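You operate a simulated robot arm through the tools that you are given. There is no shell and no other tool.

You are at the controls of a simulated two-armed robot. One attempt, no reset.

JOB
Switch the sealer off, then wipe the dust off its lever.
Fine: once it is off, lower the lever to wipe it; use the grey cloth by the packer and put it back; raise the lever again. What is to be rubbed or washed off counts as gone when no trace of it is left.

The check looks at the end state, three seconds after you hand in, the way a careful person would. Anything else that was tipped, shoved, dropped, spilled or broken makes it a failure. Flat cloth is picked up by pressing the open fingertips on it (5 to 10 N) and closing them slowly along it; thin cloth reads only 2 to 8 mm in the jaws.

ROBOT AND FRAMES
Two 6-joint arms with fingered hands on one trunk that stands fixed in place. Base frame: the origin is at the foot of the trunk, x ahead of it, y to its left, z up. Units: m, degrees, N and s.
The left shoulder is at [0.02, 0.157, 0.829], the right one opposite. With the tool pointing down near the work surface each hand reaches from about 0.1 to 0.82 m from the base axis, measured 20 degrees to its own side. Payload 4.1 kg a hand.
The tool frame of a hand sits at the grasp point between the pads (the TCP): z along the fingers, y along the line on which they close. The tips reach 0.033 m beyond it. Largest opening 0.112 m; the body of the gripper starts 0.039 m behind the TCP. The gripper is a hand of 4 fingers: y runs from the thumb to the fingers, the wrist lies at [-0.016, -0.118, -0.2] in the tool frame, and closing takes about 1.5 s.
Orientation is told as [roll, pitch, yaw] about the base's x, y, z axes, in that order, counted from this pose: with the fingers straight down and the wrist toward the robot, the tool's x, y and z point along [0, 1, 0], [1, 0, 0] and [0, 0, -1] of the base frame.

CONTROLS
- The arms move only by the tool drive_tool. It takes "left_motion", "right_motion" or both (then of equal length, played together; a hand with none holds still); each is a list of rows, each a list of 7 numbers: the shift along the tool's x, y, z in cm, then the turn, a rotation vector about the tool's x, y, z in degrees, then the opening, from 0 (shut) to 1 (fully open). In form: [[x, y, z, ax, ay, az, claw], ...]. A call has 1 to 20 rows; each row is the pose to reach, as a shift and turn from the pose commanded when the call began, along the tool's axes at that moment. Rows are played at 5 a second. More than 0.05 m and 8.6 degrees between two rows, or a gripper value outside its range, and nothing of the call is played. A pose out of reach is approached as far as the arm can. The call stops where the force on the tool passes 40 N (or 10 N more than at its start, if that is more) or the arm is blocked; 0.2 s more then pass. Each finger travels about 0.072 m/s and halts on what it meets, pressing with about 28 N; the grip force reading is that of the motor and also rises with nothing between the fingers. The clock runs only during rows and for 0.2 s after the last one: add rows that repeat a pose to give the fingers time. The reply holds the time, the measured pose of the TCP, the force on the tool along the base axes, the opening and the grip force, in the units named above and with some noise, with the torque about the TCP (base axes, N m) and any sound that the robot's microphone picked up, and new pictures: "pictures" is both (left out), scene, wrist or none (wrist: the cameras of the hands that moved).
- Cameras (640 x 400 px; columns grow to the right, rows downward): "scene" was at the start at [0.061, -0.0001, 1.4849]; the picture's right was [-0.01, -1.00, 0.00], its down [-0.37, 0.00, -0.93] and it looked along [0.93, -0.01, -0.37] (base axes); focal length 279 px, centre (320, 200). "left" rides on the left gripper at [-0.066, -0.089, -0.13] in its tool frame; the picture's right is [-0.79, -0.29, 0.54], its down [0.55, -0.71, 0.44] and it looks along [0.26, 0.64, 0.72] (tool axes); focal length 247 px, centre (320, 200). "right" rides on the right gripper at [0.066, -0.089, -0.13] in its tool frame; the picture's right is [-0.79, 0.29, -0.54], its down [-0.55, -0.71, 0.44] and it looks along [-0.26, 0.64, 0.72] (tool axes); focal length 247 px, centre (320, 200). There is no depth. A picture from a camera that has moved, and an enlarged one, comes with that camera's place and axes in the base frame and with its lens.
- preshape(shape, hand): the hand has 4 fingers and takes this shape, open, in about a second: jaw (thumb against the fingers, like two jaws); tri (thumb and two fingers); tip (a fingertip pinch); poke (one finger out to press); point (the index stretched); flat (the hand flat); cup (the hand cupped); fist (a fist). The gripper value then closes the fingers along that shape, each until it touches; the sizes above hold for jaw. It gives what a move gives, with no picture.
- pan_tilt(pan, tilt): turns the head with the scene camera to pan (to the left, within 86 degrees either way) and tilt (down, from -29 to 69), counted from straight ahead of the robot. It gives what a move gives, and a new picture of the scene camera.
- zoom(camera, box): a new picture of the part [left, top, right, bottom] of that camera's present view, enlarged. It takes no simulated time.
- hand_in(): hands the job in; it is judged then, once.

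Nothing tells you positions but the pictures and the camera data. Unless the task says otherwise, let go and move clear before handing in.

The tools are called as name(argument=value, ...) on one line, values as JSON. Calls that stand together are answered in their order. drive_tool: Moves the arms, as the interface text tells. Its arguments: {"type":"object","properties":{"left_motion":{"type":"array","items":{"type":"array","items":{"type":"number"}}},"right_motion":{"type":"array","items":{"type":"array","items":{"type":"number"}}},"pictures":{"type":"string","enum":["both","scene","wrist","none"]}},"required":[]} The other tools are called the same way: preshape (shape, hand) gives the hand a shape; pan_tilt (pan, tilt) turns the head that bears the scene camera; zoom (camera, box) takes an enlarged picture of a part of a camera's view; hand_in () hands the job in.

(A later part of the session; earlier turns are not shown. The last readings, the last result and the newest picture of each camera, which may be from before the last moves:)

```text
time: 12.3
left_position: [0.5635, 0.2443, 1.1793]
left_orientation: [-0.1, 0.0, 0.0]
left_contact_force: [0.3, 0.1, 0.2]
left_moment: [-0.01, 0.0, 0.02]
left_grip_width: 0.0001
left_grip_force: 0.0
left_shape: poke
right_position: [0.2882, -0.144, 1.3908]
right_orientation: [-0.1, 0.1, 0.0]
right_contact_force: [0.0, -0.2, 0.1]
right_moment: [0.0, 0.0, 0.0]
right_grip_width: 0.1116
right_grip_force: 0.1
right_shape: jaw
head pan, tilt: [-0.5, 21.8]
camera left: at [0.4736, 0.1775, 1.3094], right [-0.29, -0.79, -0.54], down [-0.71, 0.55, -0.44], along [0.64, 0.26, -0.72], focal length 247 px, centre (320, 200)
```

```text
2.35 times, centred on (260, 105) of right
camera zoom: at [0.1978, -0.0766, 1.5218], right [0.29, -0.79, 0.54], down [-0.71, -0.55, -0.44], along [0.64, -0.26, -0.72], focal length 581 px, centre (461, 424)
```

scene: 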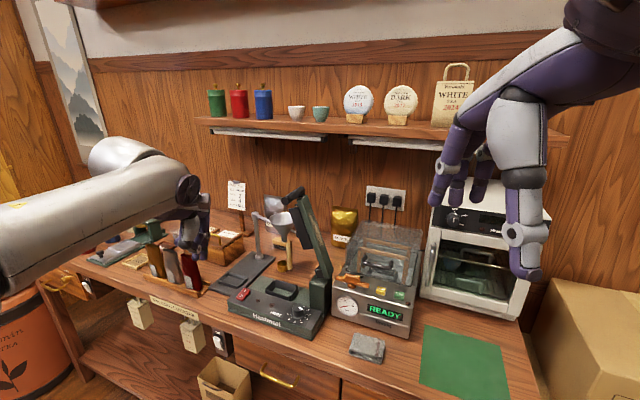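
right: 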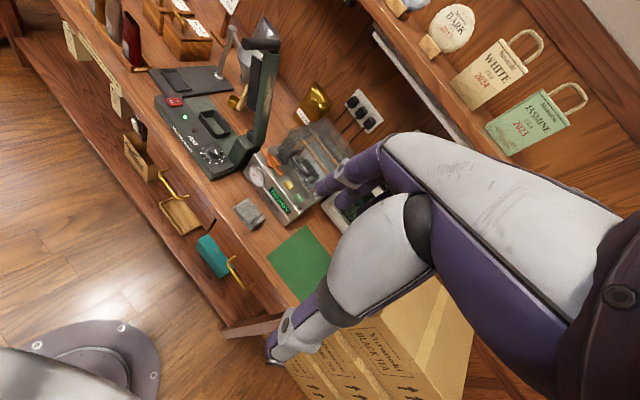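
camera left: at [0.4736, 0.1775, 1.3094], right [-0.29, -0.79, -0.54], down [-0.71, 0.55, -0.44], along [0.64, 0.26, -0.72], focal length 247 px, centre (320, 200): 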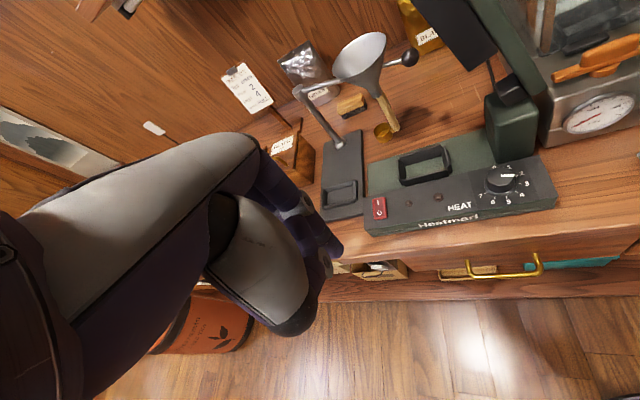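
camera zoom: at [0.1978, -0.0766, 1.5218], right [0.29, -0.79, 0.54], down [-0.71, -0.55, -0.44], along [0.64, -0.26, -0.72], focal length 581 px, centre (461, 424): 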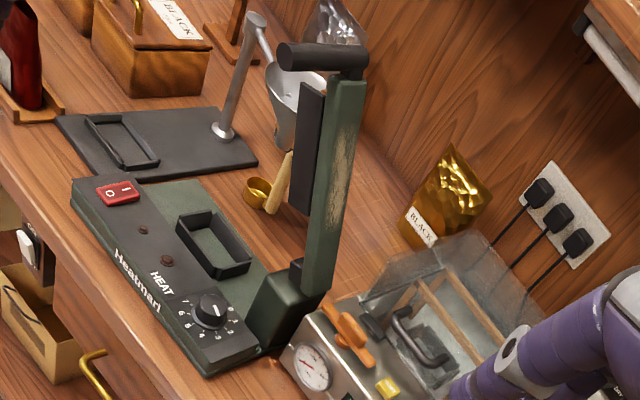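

zoom(camera="scene", box=[160, 160, 240, 280])

zoom(camera="scene", box=[280, 180, 320, 215])

zoom(camera="right", box=[230, 25, 280, 75])

zoom(camera="right", box=[230, 110, 290, 170])

zoom(camera="scene", box=[295, 255, 345, 325])

```text
3.33 times, centred on (200, 220) of scene
camera zoom: at [0.0612, -0.0001, 1.4849], right [-0.01, -1.0, 0.0], down [-0.37, 0.0, -0.93], along [0.93, -0.01, -0.37], focal length 931 px, centre (720, 133)
```

zoom: 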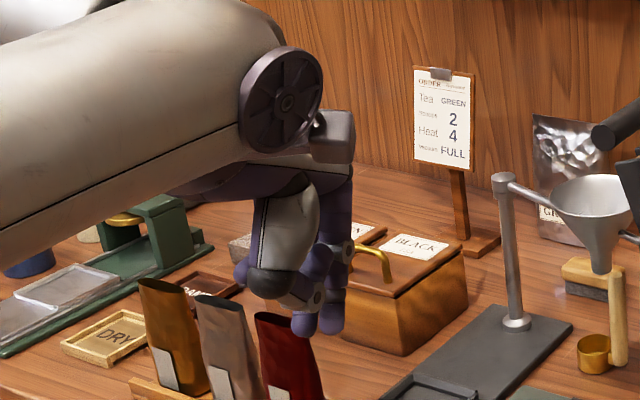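

```text
11.43 times, centred on (300, 198) of scene
camera zoom: at [0.0612, -0.0001, 1.4849], right [-0.01, -1.0, 0.0], down [-0.37, 0.0, -0.93], along [0.93, -0.01, -0.37], focal length 3191 px, centre (549, 229)
```

zoom: 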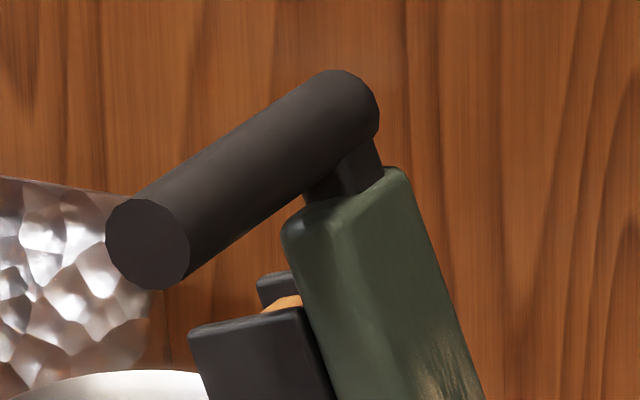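

```text
8.00 times, centred on (255, 50) of right
camera zoom: at [0.1978, -0.0766, 1.5218], right [0.29, -0.79, 0.54], down [-0.71, -0.55, -0.44], along [0.64, -0.26, -0.72], focal length 1976 px, centre (840, 1400)
```

zoom: 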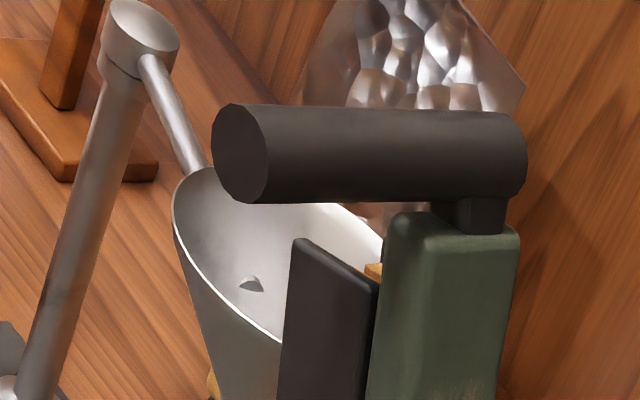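

```text
6.67 times, centred on (260, 140) of right
camera zoom: at [0.1978, -0.0766, 1.5218], right [0.29, -0.79, 0.54], down [-0.71, -0.55, -0.44], along [0.64, -0.26, -0.72], focal length 1646 px, centre (720, 600)
```

zoom: 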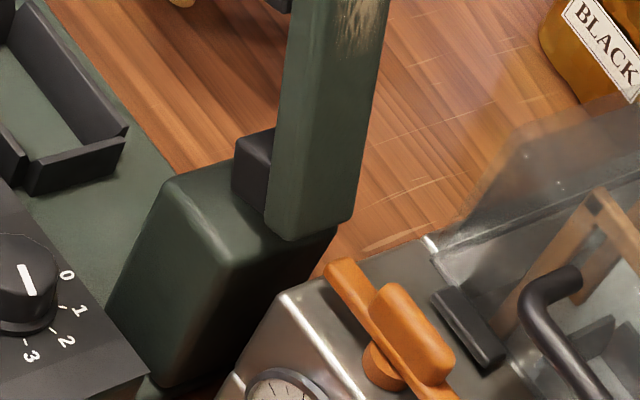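

```text
5.71 times, centred on (320, 290) of scene
camera zoom: at [0.0612, -0.0001, 1.4849], right [-0.01, -1.0, 0.0], down [-0.37, 0.0, -0.93], along [0.93, -0.01, -0.37], focal length 1595 px, centre (320, -314)
```

zoom: 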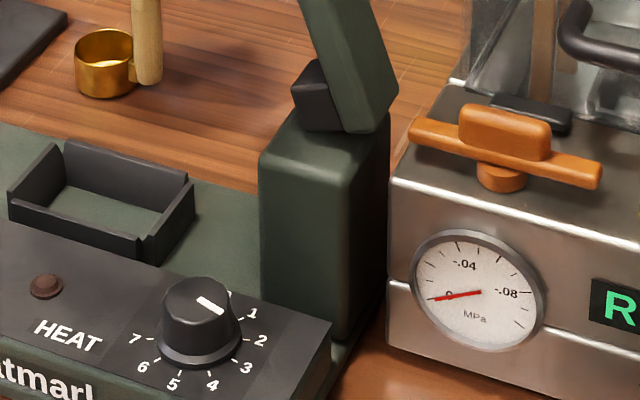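

Lever geometry: handle bar near end [0.660, 0.0745, 1.243], far end [0.754, 0.040, 1.238], pivot about [0.70, -0.01, 1.02]; the whole bench is yawed about 24°. I'll hold the protruding bar end-on with the left hand in jaw shape, so first I turn the hand to point along the bar, away from everything.

preshape(shape="jaw", hand="left")

drive_tool(left_motion=[[-0.4, -0.5, -0.5, -7.15, 1.32, 4.12, 1], [-0.8, -1.0, -1.0, -14.3, 2.65, 8.25, 1], [-1.2, -1.5, -1.6, -21.5, 3.97, 12.4, 1], [-1.6, -2.0, -2.2, -28.6, 5.29, 16.5, 1], [-2.0, -2.5, -2.7, -35.8, 6.62, 20.6, 1], [-2.4, -3.0, -3.3, -42.9, 7.94, 24.7, 1], [-2.8, -3.5, -3.8, -50.1, 9.26, 28.9, 1], [-3.2, -4.0, -4.4, -57.2, 10.6, 33.0, 1], [-3.6, -4.5, -4.9, -64.4, 11.9, 37.1, 1], [-4.0, -5.0, -5.5, -71.5, 13.2, 41.2, 1], [-4.4, -5.5, -6.0, -78.7, 14.55, 45.4, 1], [-4.8, -6.0, -6.6, -85.8, 15.9, 49.5, 1], [-5.4, -6.3, -7.1, -93.0, 17.2, 53.6, 1], [-5.4, -6.3, -7.1, -93.0, 17.2, 53.6, 1]], pictures="both")

```text
time: 13.2
left_position: [0.5629, 0.2445, 1.179]
left_orientation: [-0.1, -0.1, 0.0]
left_contact_force: [0.2, 0.0, 0.5]
left_moment: [-0.03, 0.05, 0.0]
left_grip_width: 0.1119
left_grip_force: 0.1
left_shape: jaw
right_position: [0.287, -0.1434, 1.3914]
right_orientation: [-0.1, -0.1, 0.0]
right_contact_force: [-0.6, -0.4, 0.3]
right_moment: [-0.01, -0.03, 0.03]
right_grip_width: 0.1115
right_grip_force: 0.0
right_shape: jaw
head pan, tilt: [-0.5, 21.8]
```

```text
time: 16.2
left_position: [0.4982, 0.1894, 1.2553]
left_orientation: [90.2, -44.9, -114.3]
left_contact_force: [0.3, 0.6, -1.0]
left_moment: [-0.04, -0.01, -0.01]
left_grip_width: 0.1117
left_grip_force: 0.1
left_shape: jaw
left hand out of reach, approached as far as the arm can: row 5, 6, 7
right_position: [0.2873, -0.1438, 1.3908]
right_orientation: [-0.1, 0.0, 0.0]
right_contact_force: [-0.4, -0.1, 0.2]
right_moment: [0.0, -0.03, 0.02]
right_grip_width: 0.1119
right_grip_force: 0.1
right_shape: jaw
head pan, tilt: [-0.5, 21.8]
camera left: at [0.3876, 0.2562, 1.1444], right [0.35, -0.55, -0.76], down [0.76, 0.64, -0.11], along [0.55, -0.54, 0.64], focal length 247 px, centre (320, 200)
```

scene: 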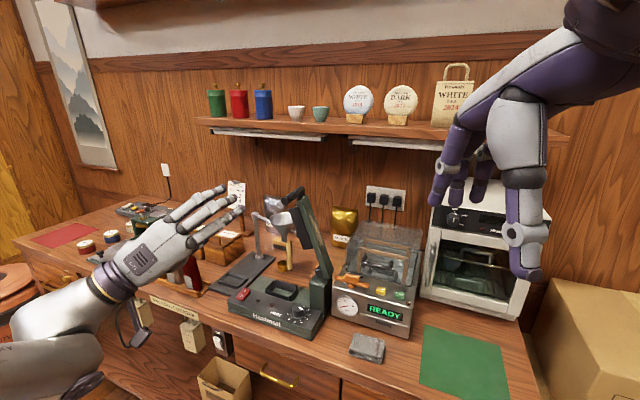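
left: 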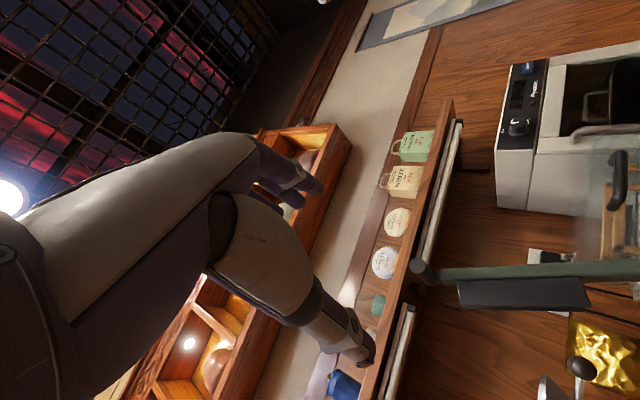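

The hand is now pointing along the bar, palm over, and in reach. I'll zoom on the bar end from this camera to refine its position before advancing.

zoom(camera="left", box=[380, 220, 640, 400])

zoom(camera="scene", box=[140, 160, 340, 300])

zoom(camera="right", box=[60, 0, 300, 150])

```text
2.22 times, centred on (510, 310) of left
camera zoom: at [0.3876, 0.2562, 1.1444], right [0.35, -0.55, -0.76], down [0.76, 0.64, -0.11], along [0.55, -0.54, 0.64], focal length 549 px, centre (-102, -44)
```

zoom: 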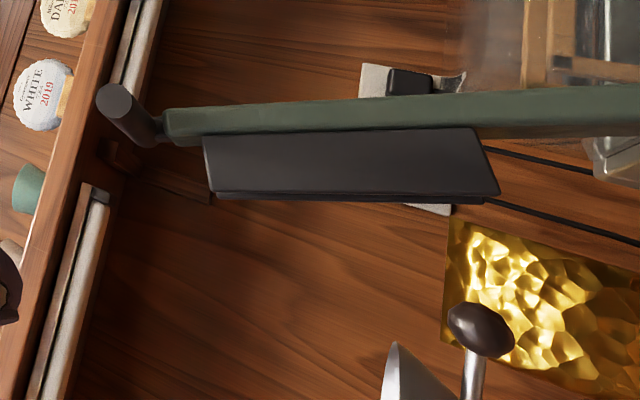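

```text
2.86 times, centred on (240, 230) of scene
camera zoom: at [0.061, -0.0002, 1.485], right [-0.01, -1.0, 0.0], down [-0.37, 0.0, -0.93], along [0.93, -0.01, -0.37], focal length 798 px, centre (549, 114)
```

zoom: 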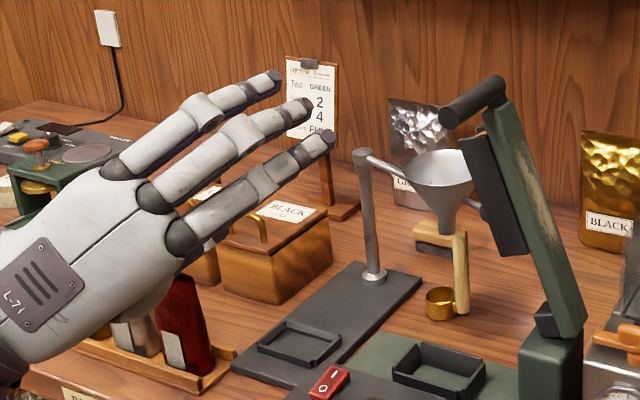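

```text
2.67 times, centred on (180, 75) of right
camera zoom: at [0.1976, -0.0767, 1.5218], right [0.29, -0.79, 0.54], down [-0.71, -0.55, -0.44], along [0.64, -0.26, -0.72], focal length 659 px, centre (693, 533)
```

zoom: 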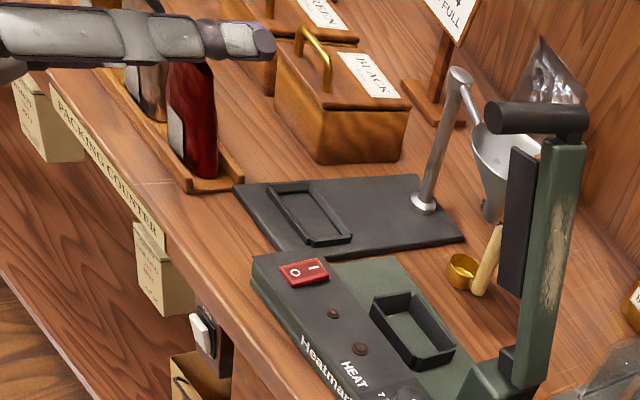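

drive_tool(left_motion=[[-1.0, 0.5, 2.7, 0, 0, 0, 1], [-2.0, 1.0, 5.4, 0, 0, 0, 1], [-3.0, 1.5, 8.1, 0, 0, 0, 1], [-3.55, 1.74, 10.9, 0, 0, 0, 1], [-3.55, 1.74, 10.9, 0, 0, 0, 1]], pictures="both")

zoom(camera="scene", box=[220, 150, 340, 260])

zoom(camera="right", box=[160, 0, 300, 110])

```text
time: 17.4
left_position: [0.5825, 0.1115, 1.2398]
left_orientation: [89.9, -45.0, -114.1]
left_contact_force: [-0.4, 0.0, -0.4]
left_moment: [0.01, 0.01, 0.0]
left_grip_width: 0.112
left_grip_force: 0.0
left_shape: jaw
right_position: [0.286, -0.1424, 1.3917]
right_orientation: [0.0, -0.1, 0.0]
right_contact_force: [0.1, 1.0, -0.5]
right_moment: [-0.01, -0.03, 0.02]
right_grip_width: 0.1118
right_grip_force: 0.0
right_shape: jaw
head pan, tilt: [-0.5, 21.8]
camera left: at [0.4714, 0.1787, 1.13], right [0.35, -0.55, -0.76], down [0.76, 0.64, -0.11], along [0.55, -0.54, 0.64], focal length 247 px, centre (320, 200)
```

scene: 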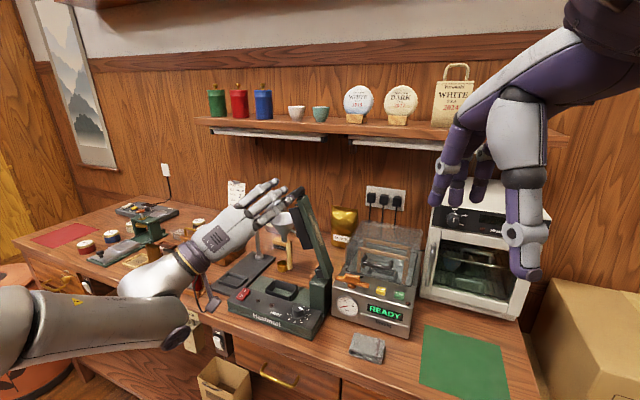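
left: 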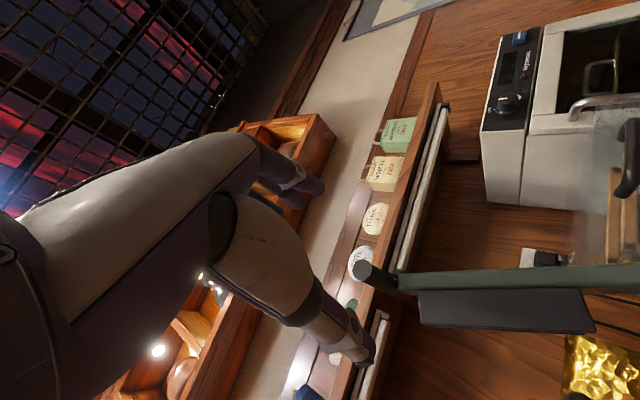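

```text
3.64 times, centred on (280, 205) of scene
camera zoom: at [0.0609, -0.0001, 1.485], right [-0.01, -1.0, 0.0], down [-0.37, 0.0, -0.93], along [0.93, -0.01, -0.37], focal length 1015 px, centre (466, 182)
```

zoom: 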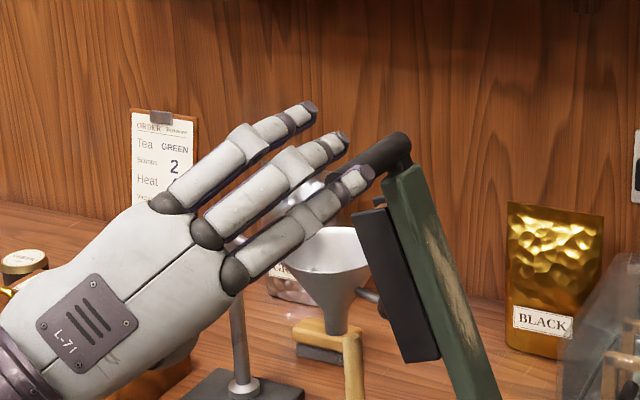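

```text
3.64 times, centred on (230, 55) of right
camera zoom: at [0.1976, -0.0766, 1.5218], right [0.29, -0.79, 0.54], down [-0.71, -0.55, -0.44], along [0.64, -0.26, -0.72], focal length 898 px, centre (647, 727)
```

zoom: 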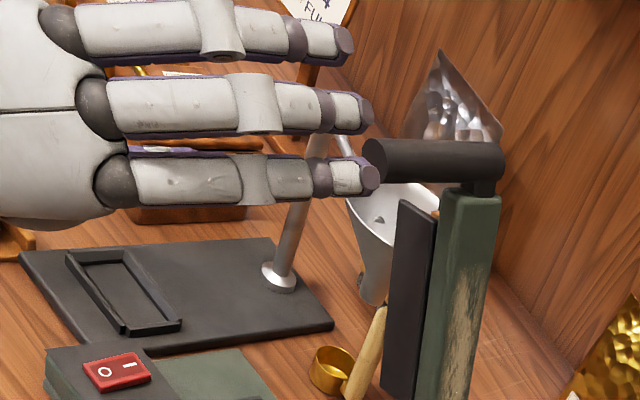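

The open jaw lines up with the bar axis. I advance 10 cm along the bar so it comes in between thumb and fingers, still open.

drive_tool(left_motion=[[0.0, 0.1, 2.5, 0, 0, 0, 1], [0.0, 0.2, 5.0, 0, 0, 0, 1], [0.1, 0.3, 7.5, 0, 0, 0, 1], [0.1, 0.3, 9.0, 0, 0, 0, 1], [0.1, 0.3, 10.0, 0, 0, 0, 1], [0.1, 0.3, 10.0, 0, 0, 0, 1]], pictures="both")

zoom(camera="scene", box=[240, 150, 340, 250])

zoom(camera="right", box=[180, 0, 300, 100])

zoom(camera="left", box=[240, 180, 480, 400])

```text
time: 18.8
left_position: [0.6748, 0.0688, 1.2442]
left_orientation: [90.0, -45.1, -114.1]
left_contact_force: [-0.7, 0.7, -0.7]
left_moment: [0.0, 0.02, 0.02]
left_grip_width: 0.112
left_grip_force: 0.2
left_shape: jaw
right_position: [0.2873, -0.1439, 1.3907]
right_orientation: [0.0, 0.0, 0.0]
right_contact_force: [0.3, 0.4, -0.6]
right_moment: [0.02, 0.0, 0.01]
right_grip_width: 0.1115
right_grip_force: 0.1
right_shape: jaw
head pan, tilt: [-0.5, 21.8]
camera left: at [0.5628, 0.1354, 1.1338], right [0.35, -0.55, -0.76], down [0.76, 0.64, -0.11], along [0.55, -0.54, 0.64], focal length 247 px, centre (320, 200)
```

scene: 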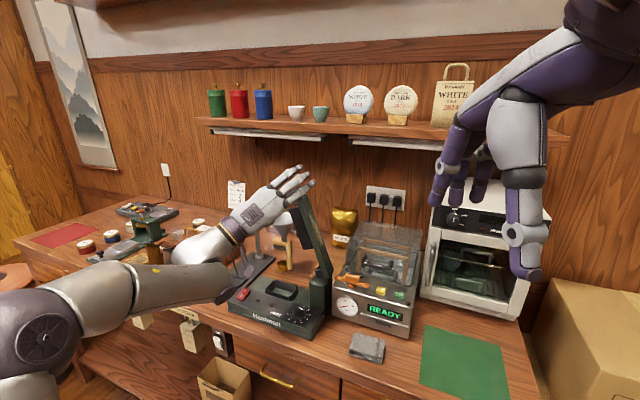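
left: 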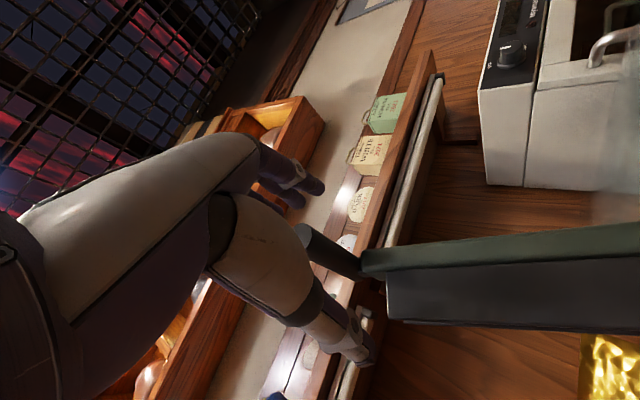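

```text
4.00 times, centred on (290, 200) of scene
camera zoom: at [0.061, -0.0001, 1.4849], right [-0.01, -1.0, 0.0], down [-0.37, 0.0, -0.93], along [0.93, -0.01, -0.37], focal length 1117 px, centre (440, 200)
```

zoom: 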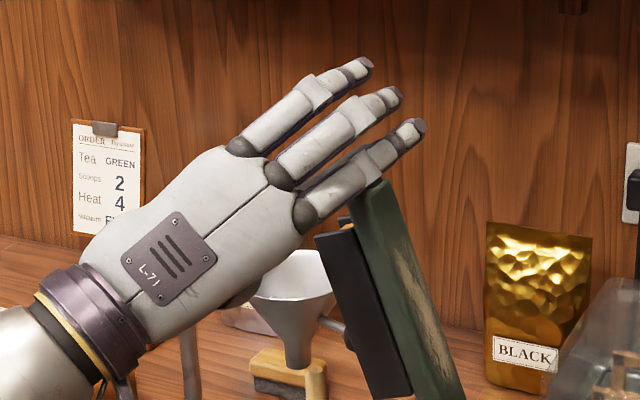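

```text
4.00 times, centred on (240, 50) of right
camera zoom: at [0.1976, -0.0766, 1.5218], right [0.29, -0.79, 0.54], down [-0.71, -0.55, -0.44], along [0.64, -0.26, -0.72], focal length 988 px, centre (640, 800)
```

zoom: 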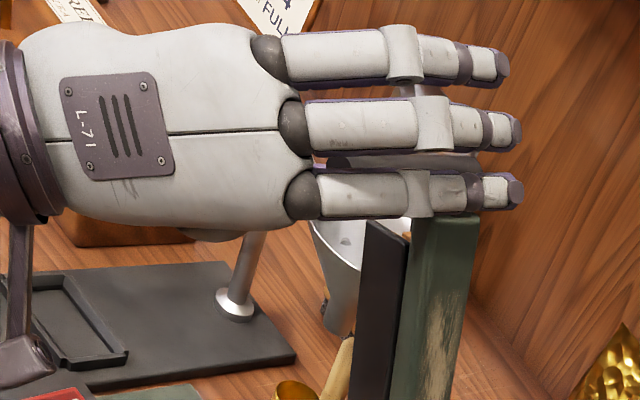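

```text
1.82 times, centred on (360, 290) of left
camera zoom: at [0.5628, 0.1354, 1.1338], right [0.35, -0.55, -0.76], down [0.76, 0.64, -0.11], along [0.55, -0.54, 0.64], focal length 449 px, centre (247, 36)
```

zoom: 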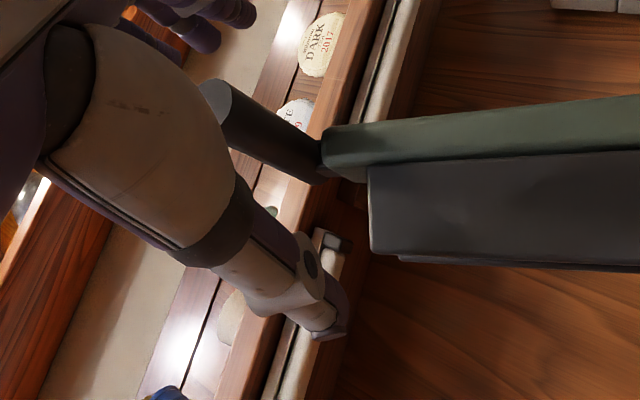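

The bar is between the fingers and the thumb. I close to a loose cage around it (about 3 cm opening).

drive_tool(left_motion=[[0, 0, 0, 0, 0, 0, 0.7], [0, 0, 0, 0, 0, 0, 0.5], [0, 0, 0, 0, 0, 0, 0.4], [0, 0, 0, 0, 0, 0, 0.3], [0, 0, 0, 0, 0, 0, 0.3], [0, 0, 0, 0, 0, 0, 0.3], [0, 0, 0, 0, 0, 0, 0.3]], pictures="both")

zoom(camera="right", box=[180, 0, 300, 100])

zoom(camera="left", box=[240, 180, 480, 400])

```text
time: 20.4
left_position: [0.6743, 0.0687, 1.2438]
left_orientation: [89.9, -45.0, -114.0]
left_contact_force: [0.6, -0.3, 0.4]
left_moment: [0.03, 0.02, 0.01]
left_grip_width: 0.0341
left_grip_force: 0.1
left_shape: jaw
right_position: [0.288, -0.1441, 1.391]
right_orientation: [0.0, -0.1, 0.0]
right_contact_force: [-0.6, -1.7, -0.4]
right_moment: [0.01, 0.01, -0.01]
right_grip_width: 0.1116
right_grip_force: 0.1
right_shape: jaw
head pan, tilt: [-0.5, 21.8]
camera left: at [0.5627, 0.1355, 1.1337], right [0.35, -0.55, -0.76], down [0.76, 0.64, -0.11], along [0.55, -0.54, 0.64], focal length 247 px, centre (320, 200)
```

scene: 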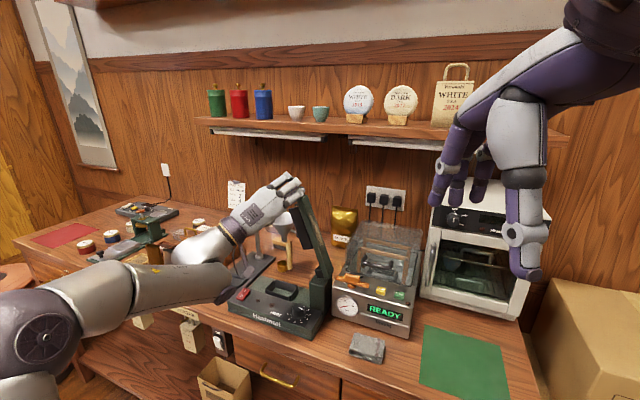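
left: 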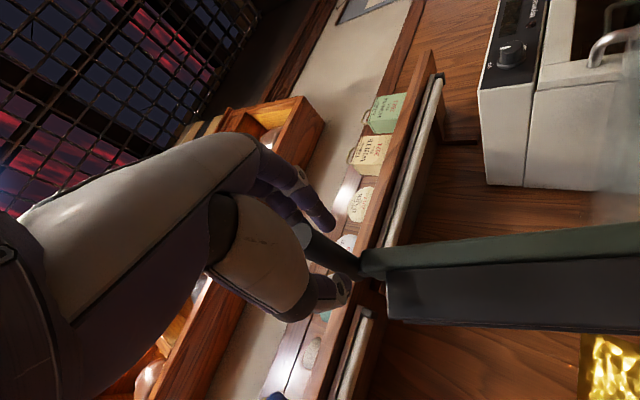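

```text
4.00 times, centred on (240, 50) of right
camera zoom: at [0.1977, -0.0766, 1.5218], right [0.29, -0.79, 0.54], down [-0.71, -0.55, -0.44], along [0.64, -0.26, -0.72], focal length 988 px, centre (640, 800)
```

zoom: 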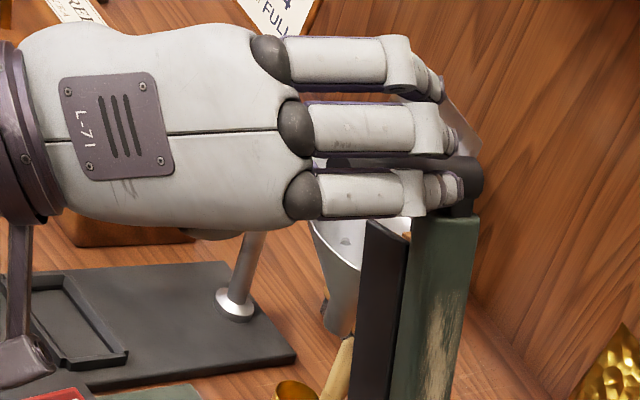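

```text
1.82 times, centred on (360, 290) of left
camera zoom: at [0.5627, 0.1355, 1.1337], right [0.35, -0.55, -0.76], down [0.76, 0.64, -0.11], along [0.55, -0.54, 0.64], focal length 449 px, centre (247, 36)
```

zoom: 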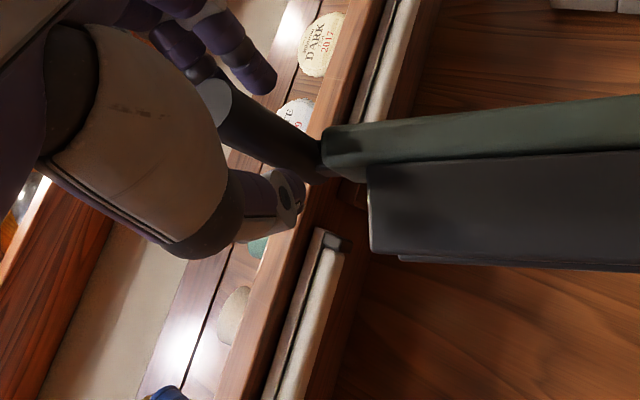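

The bar is caged. Now I start swinging it down along the arc about the pivot, first about 15°, checking force and that the lever follows.

drive_tool(left_motion=[[0.4, -0.8, 0, 0, 0, 0, 0.25], [0.8, -1.6, 0, 0, 0, 0, 0.25], [1.2, -2.5, 0, 0, 0, 0, 0.25], [1.6, -3.4, 0, 0, 0, 0, 0.25], [1.9, -4.4, 0, 0, 0, 0, 0.25], [2.2, -5.4, 0, 0, 0, 0, 0.25]], pictures="both")

zoom(camera="right", box=[140, 0, 300, 160])

```text
time: 21.8
left_position: [0.6948, 0.118, 1.2202]
left_orientation: [89.9, -45.0, -113.9]
left_contact_force: [-0.3, -0.2, 0.1]
left_moment: [-0.01, -0.02, -0.02]
left_grip_width: 0.0285
left_grip_force: 0.0
left_shape: jaw
right_position: [0.2868, -0.144, 1.3914]
right_orientation: [0.1, 0.0, 0.0]
right_contact_force: [-0.1, -0.4, -0.3]
right_moment: [0.01, 0.03, -0.01]
right_grip_width: 0.1116
right_grip_force: 0.0
right_shape: jaw
head pan, tilt: [-0.5, 21.8]
camera left: at [0.5843, 0.1851, 1.1101], right [0.35, -0.55, -0.76], down [0.76, 0.64, -0.11], along [0.55, -0.54, 0.64], focal length 247 px, centre (320, 200)
```

scene: 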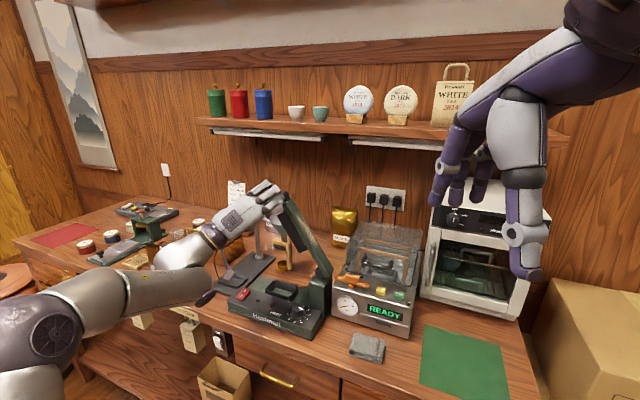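
left: 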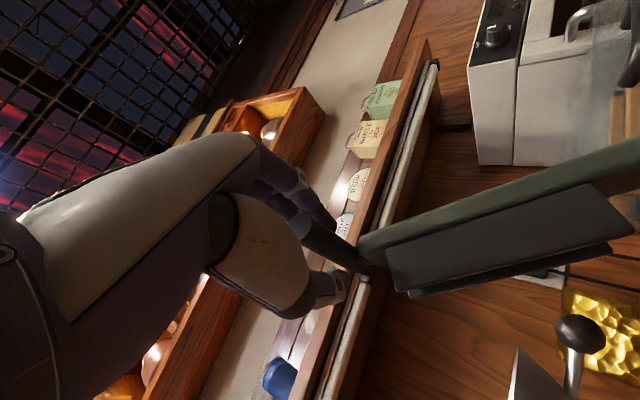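

```text
2.50 times, centred on (220, 80) of right
camera zoom: at [0.1976, -0.0767, 1.5218], right [0.29, -0.79, 0.54], down [-0.71, -0.55, -0.44], along [0.64, -0.26, -0.72], focal length 617 px, centre (570, 500)
```

zoom: 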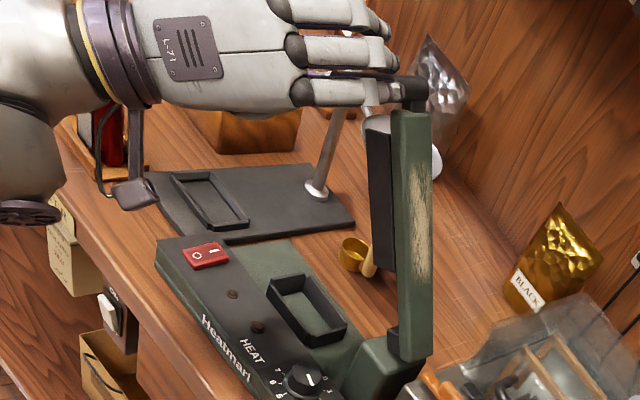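

The lever follows smoothly with practically no force. I continue the arc to about 30°.

drive_tool(left_motion=[[0.25, -1.0, 0, 0, 0, 0, 0.25], [0.44, -1.96, 0, 0, 0, 0, 0.25], [0.6, -2.95, 0, 0, 0, 0, 0.25], [0.71, -3.96, 0, 0, 0, 0, 0.25], [0.77, -4.96, 0, 0, 0, 0, 0.25], [0.79, -5.97, 0, 0, 0, 0, 0.25], [0.76, -6.97, 0, 0, 0, 0, 0.25], [0.7, -7.98, 0, 0, 0, 0, 0.25], [0.6, -8.98, 0, 0, 0, 0, 0.25], [0.44, -9.98, 0, 0, 0, 0, 0.25], [0.25, -10.97, 0, 0, 0, 0, 0.25], [0.0, -11.95, 0, 0, 0, 0, 0.25]], pictures="both")

zoom(camera="right", box=[140, 0, 300, 160])

zoom(camera="scene", box=[200, 180, 360, 340])

```text
time: 24.4
left_position: [0.7305, 0.1957, 1.1352]
left_orientation: [89.9, -45.0, -113.9]
left_contact_force: [-0.1, 0.9, 0.6]
left_moment: [0.01, 0.0, 0.01]
left_grip_width: 0.0281
left_grip_force: 0.1
left_shape: jaw
right_position: [0.2877, -0.143, 1.3913]
right_orientation: [0.0, 0.0, 0.0]
right_contact_force: [0.7, 0.2, 0.7]
right_moment: [0.02, -0.05, 0.01]
right_grip_width: 0.1118
right_grip_force: 0.0
right_shape: jaw
head pan, tilt: [-0.5, 21.8]
camera left: at [0.6192, 0.2625, 1.0253], right [0.35, -0.55, -0.76], down [0.76, 0.64, -0.11], along [0.55, -0.54, 0.64], focal length 247 px, centre (320, 200)
```

scene: 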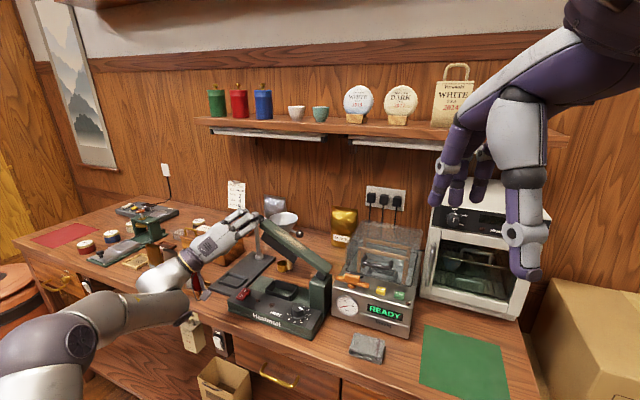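
left: 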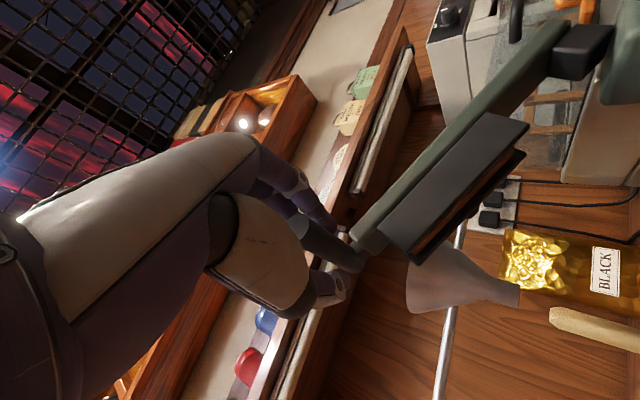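

```text
2.50 times, centred on (220, 80) of right
camera zoom: at [0.1976, -0.0767, 1.5218], right [0.29, -0.79, 0.54], down [-0.71, -0.55, -0.44], along [0.64, -0.26, -0.72], focal length 617 px, centre (570, 500)
```

zoom: 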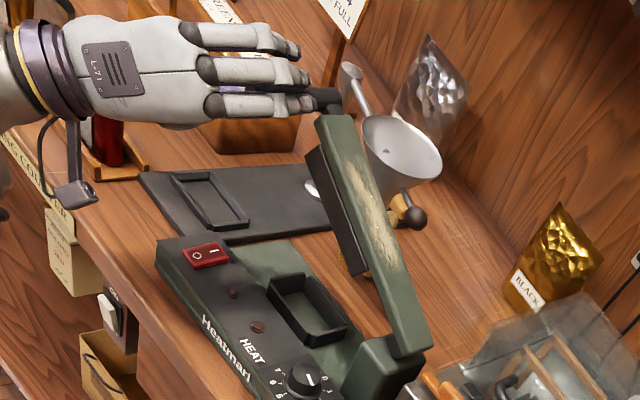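

```text
2.50 times, centred on (280, 260) of scene
camera zoom: at [0.061, -0.0002, 1.485], right [-0.01, -1.0, 0.0], down [-0.37, 0.0, -0.93], along [0.93, -0.01, -0.37], focal length 698 px, centre (420, 50)
```

zoom: 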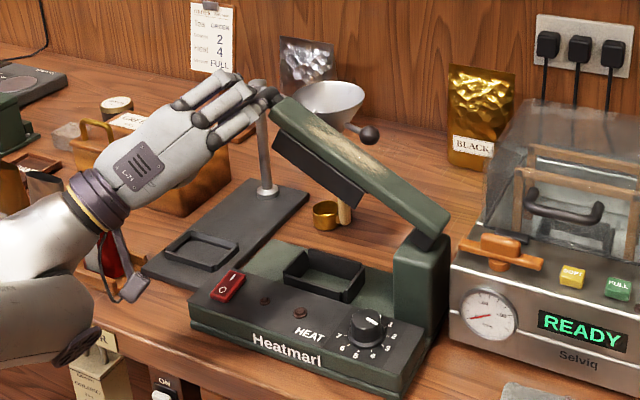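

The lever is at about a third of its height. Before going lower I'll also tilt the hand so the wrist (with its camera bracket) rises clear of the counter.

drive_tool(left_motion=[[-0.1, -0.5, 0, 2, -2, 0, 0.25], [-0.28, -0.97, 0, 4, -4, 0, 0.25], [-0.44, -1.45, 0, 6, -6, 0, 0.25], [-0.61, -1.92, 0, 8, -8, 0, 0.25], [-0.79, -2.4, 0, 10, -10, 0, 0.25], [-0.97, -2.86, 0, 12, -12, 0, 0.25], [-1.18, -3.32, 0, 14, -14, 0, 0.25], [-1.38, -3.78, 0, 15, -15, 0, 0.25]], pictures="both")

zoom(camera="right", box=[120, 0, 300, 180])

zoom(camera="scene", box=[180, 200, 340, 340])

```text
time: 26.2
left_position: [0.7376, 0.2107, 1.0987]
left_orientation: [61.1, -41.3, -94.1]
left_contact_force: [0.1, -0.2, 0.3]
left_moment: [-0.01, -0.01, 0.03]
left_grip_width: 0.0286
left_grip_force: 0.1
left_shape: jaw
right_position: [0.2867, -0.1437, 1.3924]
right_orientation: [0.0, 0.0, 0.0]
right_contact_force: [0.4, 0.0, 0.5]
right_moment: [0.0, 0.0, -0.01]
right_grip_width: 0.1116
right_grip_force: 0.0
right_shape: jaw
head pan, tilt: [-0.5, 21.8]
camera left: at [0.5973, 0.2906, 1.0443], right [0.06, -0.42, -0.91], down [0.7, 0.67, -0.26], along [0.71, -0.62, 0.33], focal length 247 px, centre (320, 200)
```

scene: 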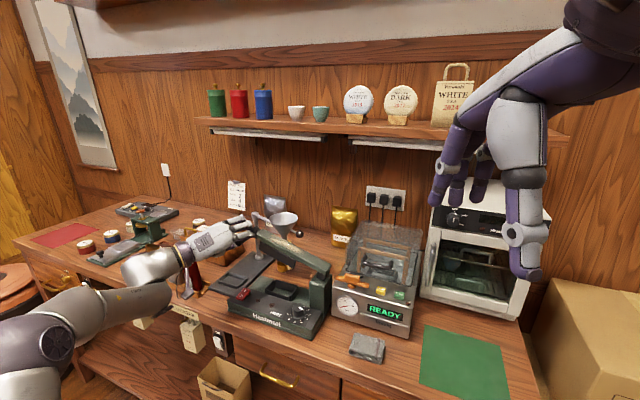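
left: 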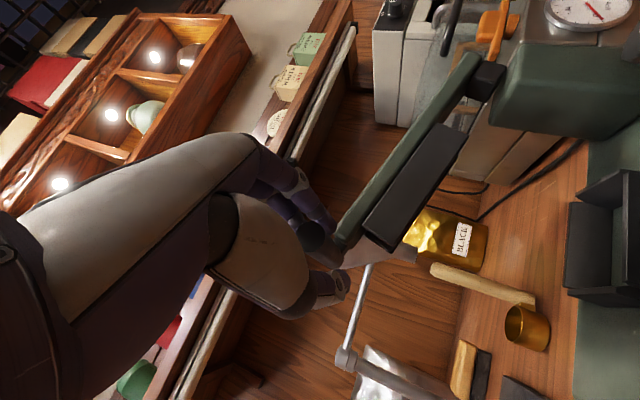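

```text
2.22 times, centred on (210, 90) of right
camera zoom: at [0.1977, -0.0767, 1.5218], right [0.29, -0.79, 0.54], down [-0.71, -0.55, -0.44], along [0.64, -0.26, -0.72], focal length 549 px, centre (564, 444)
```

zoom: 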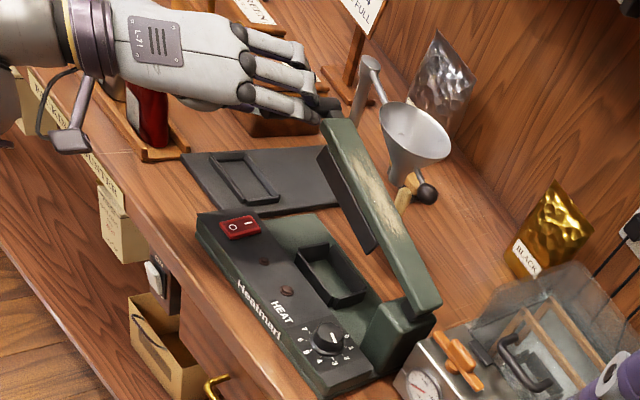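

```text
2.86 times, centred on (260, 270) of scene
camera zoom: at [0.061, -0.0002, 1.4849], right [-0.01, -1.0, 0.0], down [-0.37, 0.0, -0.93], along [0.93, -0.01, -0.37], focal length 798 px, centre (491, 0)
```

zoom: 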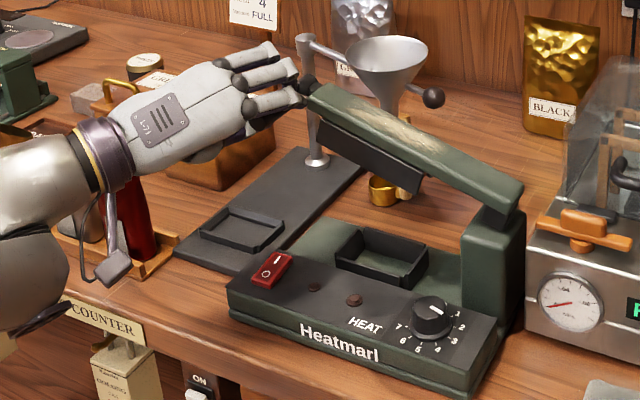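

Good clearance so far; force still about zero. I continue downward to about 10°.

drive_tool(left_motion=[[-0.2, -0.43, 0.17, 0, 0, 0, 0.25], [-0.4, -0.86, 0.34, 0, 0, 0, 0.25], [-0.6, -1.28, 0.52, 0, 0, 0, 0.25], [-0.83, -1.7, 0.69, 0, 0, 0, 0.25], [-1.07, -2.1, 0.87, 0, 0, 0, 0.25], [-1.31, -2.51, 1.05, 0, 0, 0, 0.25], [-1.57, -2.9, 1.23, 0, 0, 0, 0.25], [-1.83, -3.3, 1.41, 0, 0, 0, 0.25]], pictures="both")

zoom(camera="right", box=[120, 0, 300, 180])

zoom(camera="scene", box=[180, 200, 340, 340])

```text
time: 28.0
left_position: [0.7417, 0.2194, 1.0596]
left_orientation: [61.2, -41.3, -94.1]
left_contact_force: [-0.6, 0.7, 0.9]
left_moment: [0.01, 0.04, -0.02]
left_grip_width: 0.0286
left_grip_force: 0.1
left_shape: jaw
right_position: [0.2875, -0.1436, 1.3912]
right_orientation: [0.0, 0.0, 0.0]
right_contact_force: [0.2, 0.4, -0.6]
right_moment: [-0.01, 0.02, 0.0]
right_grip_width: 0.1118
right_grip_force: 0.0
right_shape: jaw
head pan, tilt: [-0.5, 21.8]
camera left: at [0.6012, 0.2994, 1.0046], right [0.06, -0.42, -0.91], down [0.7, 0.67, -0.26], along [0.71, -0.62, 0.33], focal length 247 px, centre (320, 200)
```

scene: 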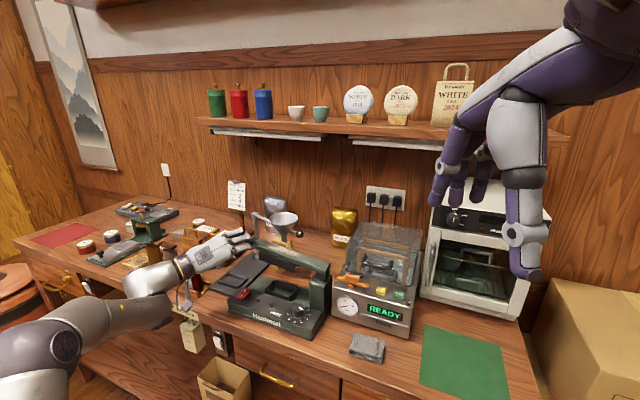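
left: 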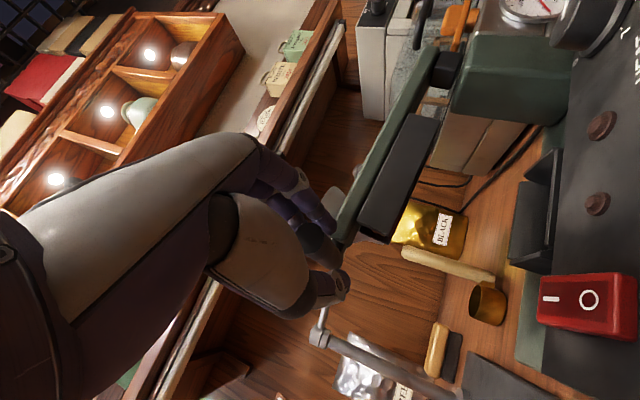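

```text
2.22 times, centred on (210, 90) of right
camera zoom: at [0.1976, -0.0767, 1.5218], right [0.29, -0.79, 0.54], down [-0.71, -0.55, -0.44], along [0.64, -0.26, -0.72], focal length 549 px, centre (564, 444)
```

zoom: 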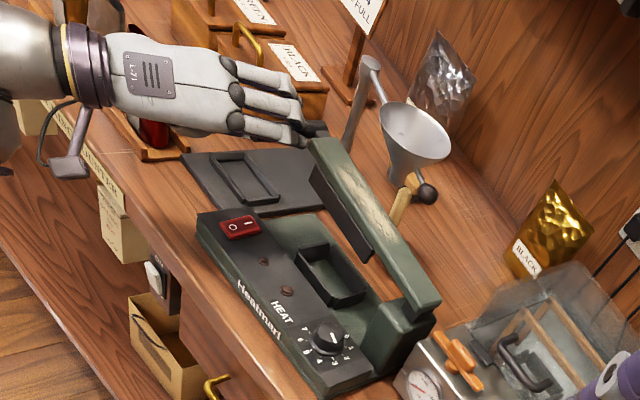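

```text
2.86 times, centred on (260, 270) of scene
camera zoom: at [0.061, -0.0002, 1.4849], right [-0.01, -1.0, 0.0], down [-0.37, 0.0, -0.93], along [0.93, -0.01, -0.37], focal length 798 px, centre (491, 0)
```

zoom: 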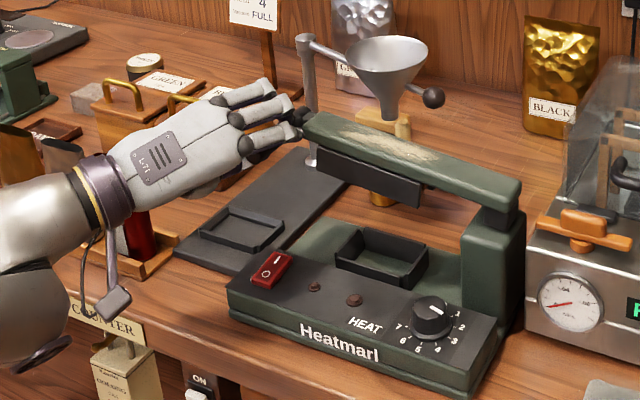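

drive_tool(left_motion=[[-0.28, -0.38, 0.18, 0, 0, 0, 0.25], [-0.55, -0.77, 0.36, 0, 0, 0, 0.25], [-0.84, -1.14, 0.54, 0, 0, 0, 0.25], [-1.13, -1.51, 0.72, 0, 0, 0, 0.25], [-1.43, -1.86, 0.9, 0, 0, 0, 0.25], [-1.74, -2.21, 1.08, 0, 0, 0, 0.25]], pictures="both")

zoom(camera="right", box=[120, 0, 300, 180])

zoom(camera="scene", box=[180, 200, 340, 340])

```text
time: 29.4
left_position: [0.743, 0.2225, 1.0324]
left_orientation: [61.1, -41.3, -94.1]
left_contact_force: [0.0, -0.3, 0.8]
left_moment: [0.0, -0.01, 0.02]
left_grip_width: 0.0279
left_grip_force: 0.2
left_shape: jaw
right_position: [0.2874, -0.1436, 1.3911]
right_orientation: [0.0, -0.1, 0.0]
right_contact_force: [0.4, 0.2, 0.1]
right_moment: [-0.01, 0.01, 0.02]
right_grip_width: 0.1113
right_grip_force: 0.0
right_shape: jaw
head pan, tilt: [-0.5, 21.8]
camera left: at [0.6031, 0.3023, 0.976], right [0.06, -0.42, -0.91], down [0.7, 0.67, -0.26], along [0.71, -0.62, 0.33], focal length 247 px, centre (320, 200)
```

scene: 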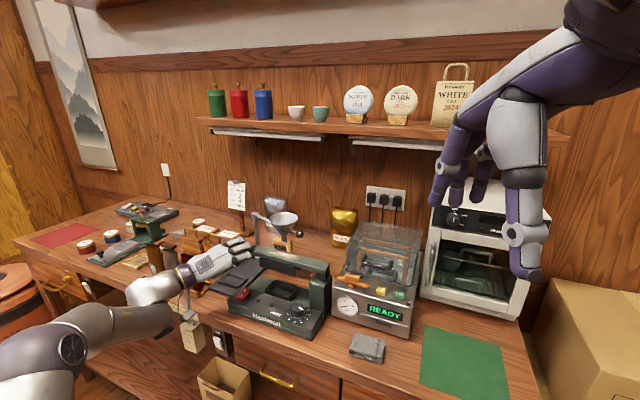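
left: 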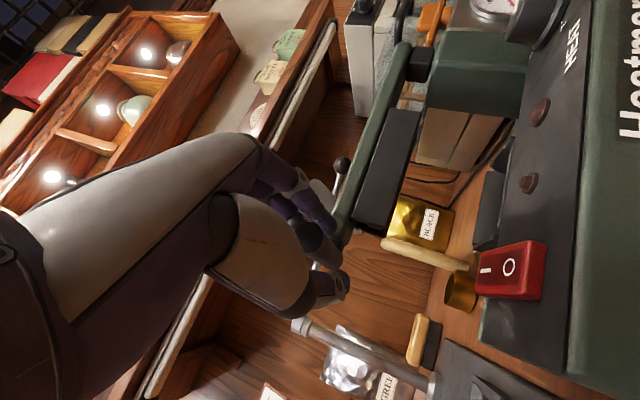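

```text
2.22 times, centred on (210, 90) of right
camera zoom: at [0.1976, -0.0767, 1.5218], right [0.29, -0.79, 0.54], down [-0.71, -0.55, -0.44], along [0.64, -0.26, -0.72], focal length 549 px, centre (564, 444)
```

zoom: 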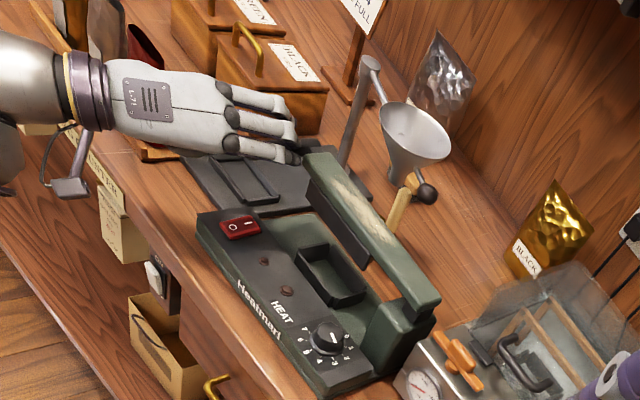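

```text
2.86 times, centred on (260, 270) of scene
camera zoom: at [0.061, -0.0002, 1.4849], right [-0.01, -1.0, 0.0], down [-0.37, 0.0, -0.93], along [0.93, -0.01, -0.37], focal length 798 px, centre (491, 0)
```

zoom: 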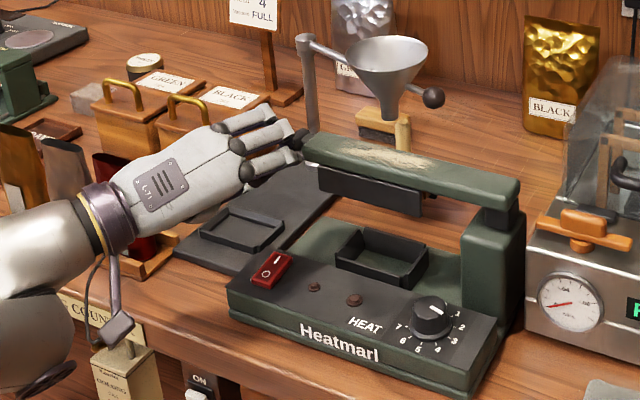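

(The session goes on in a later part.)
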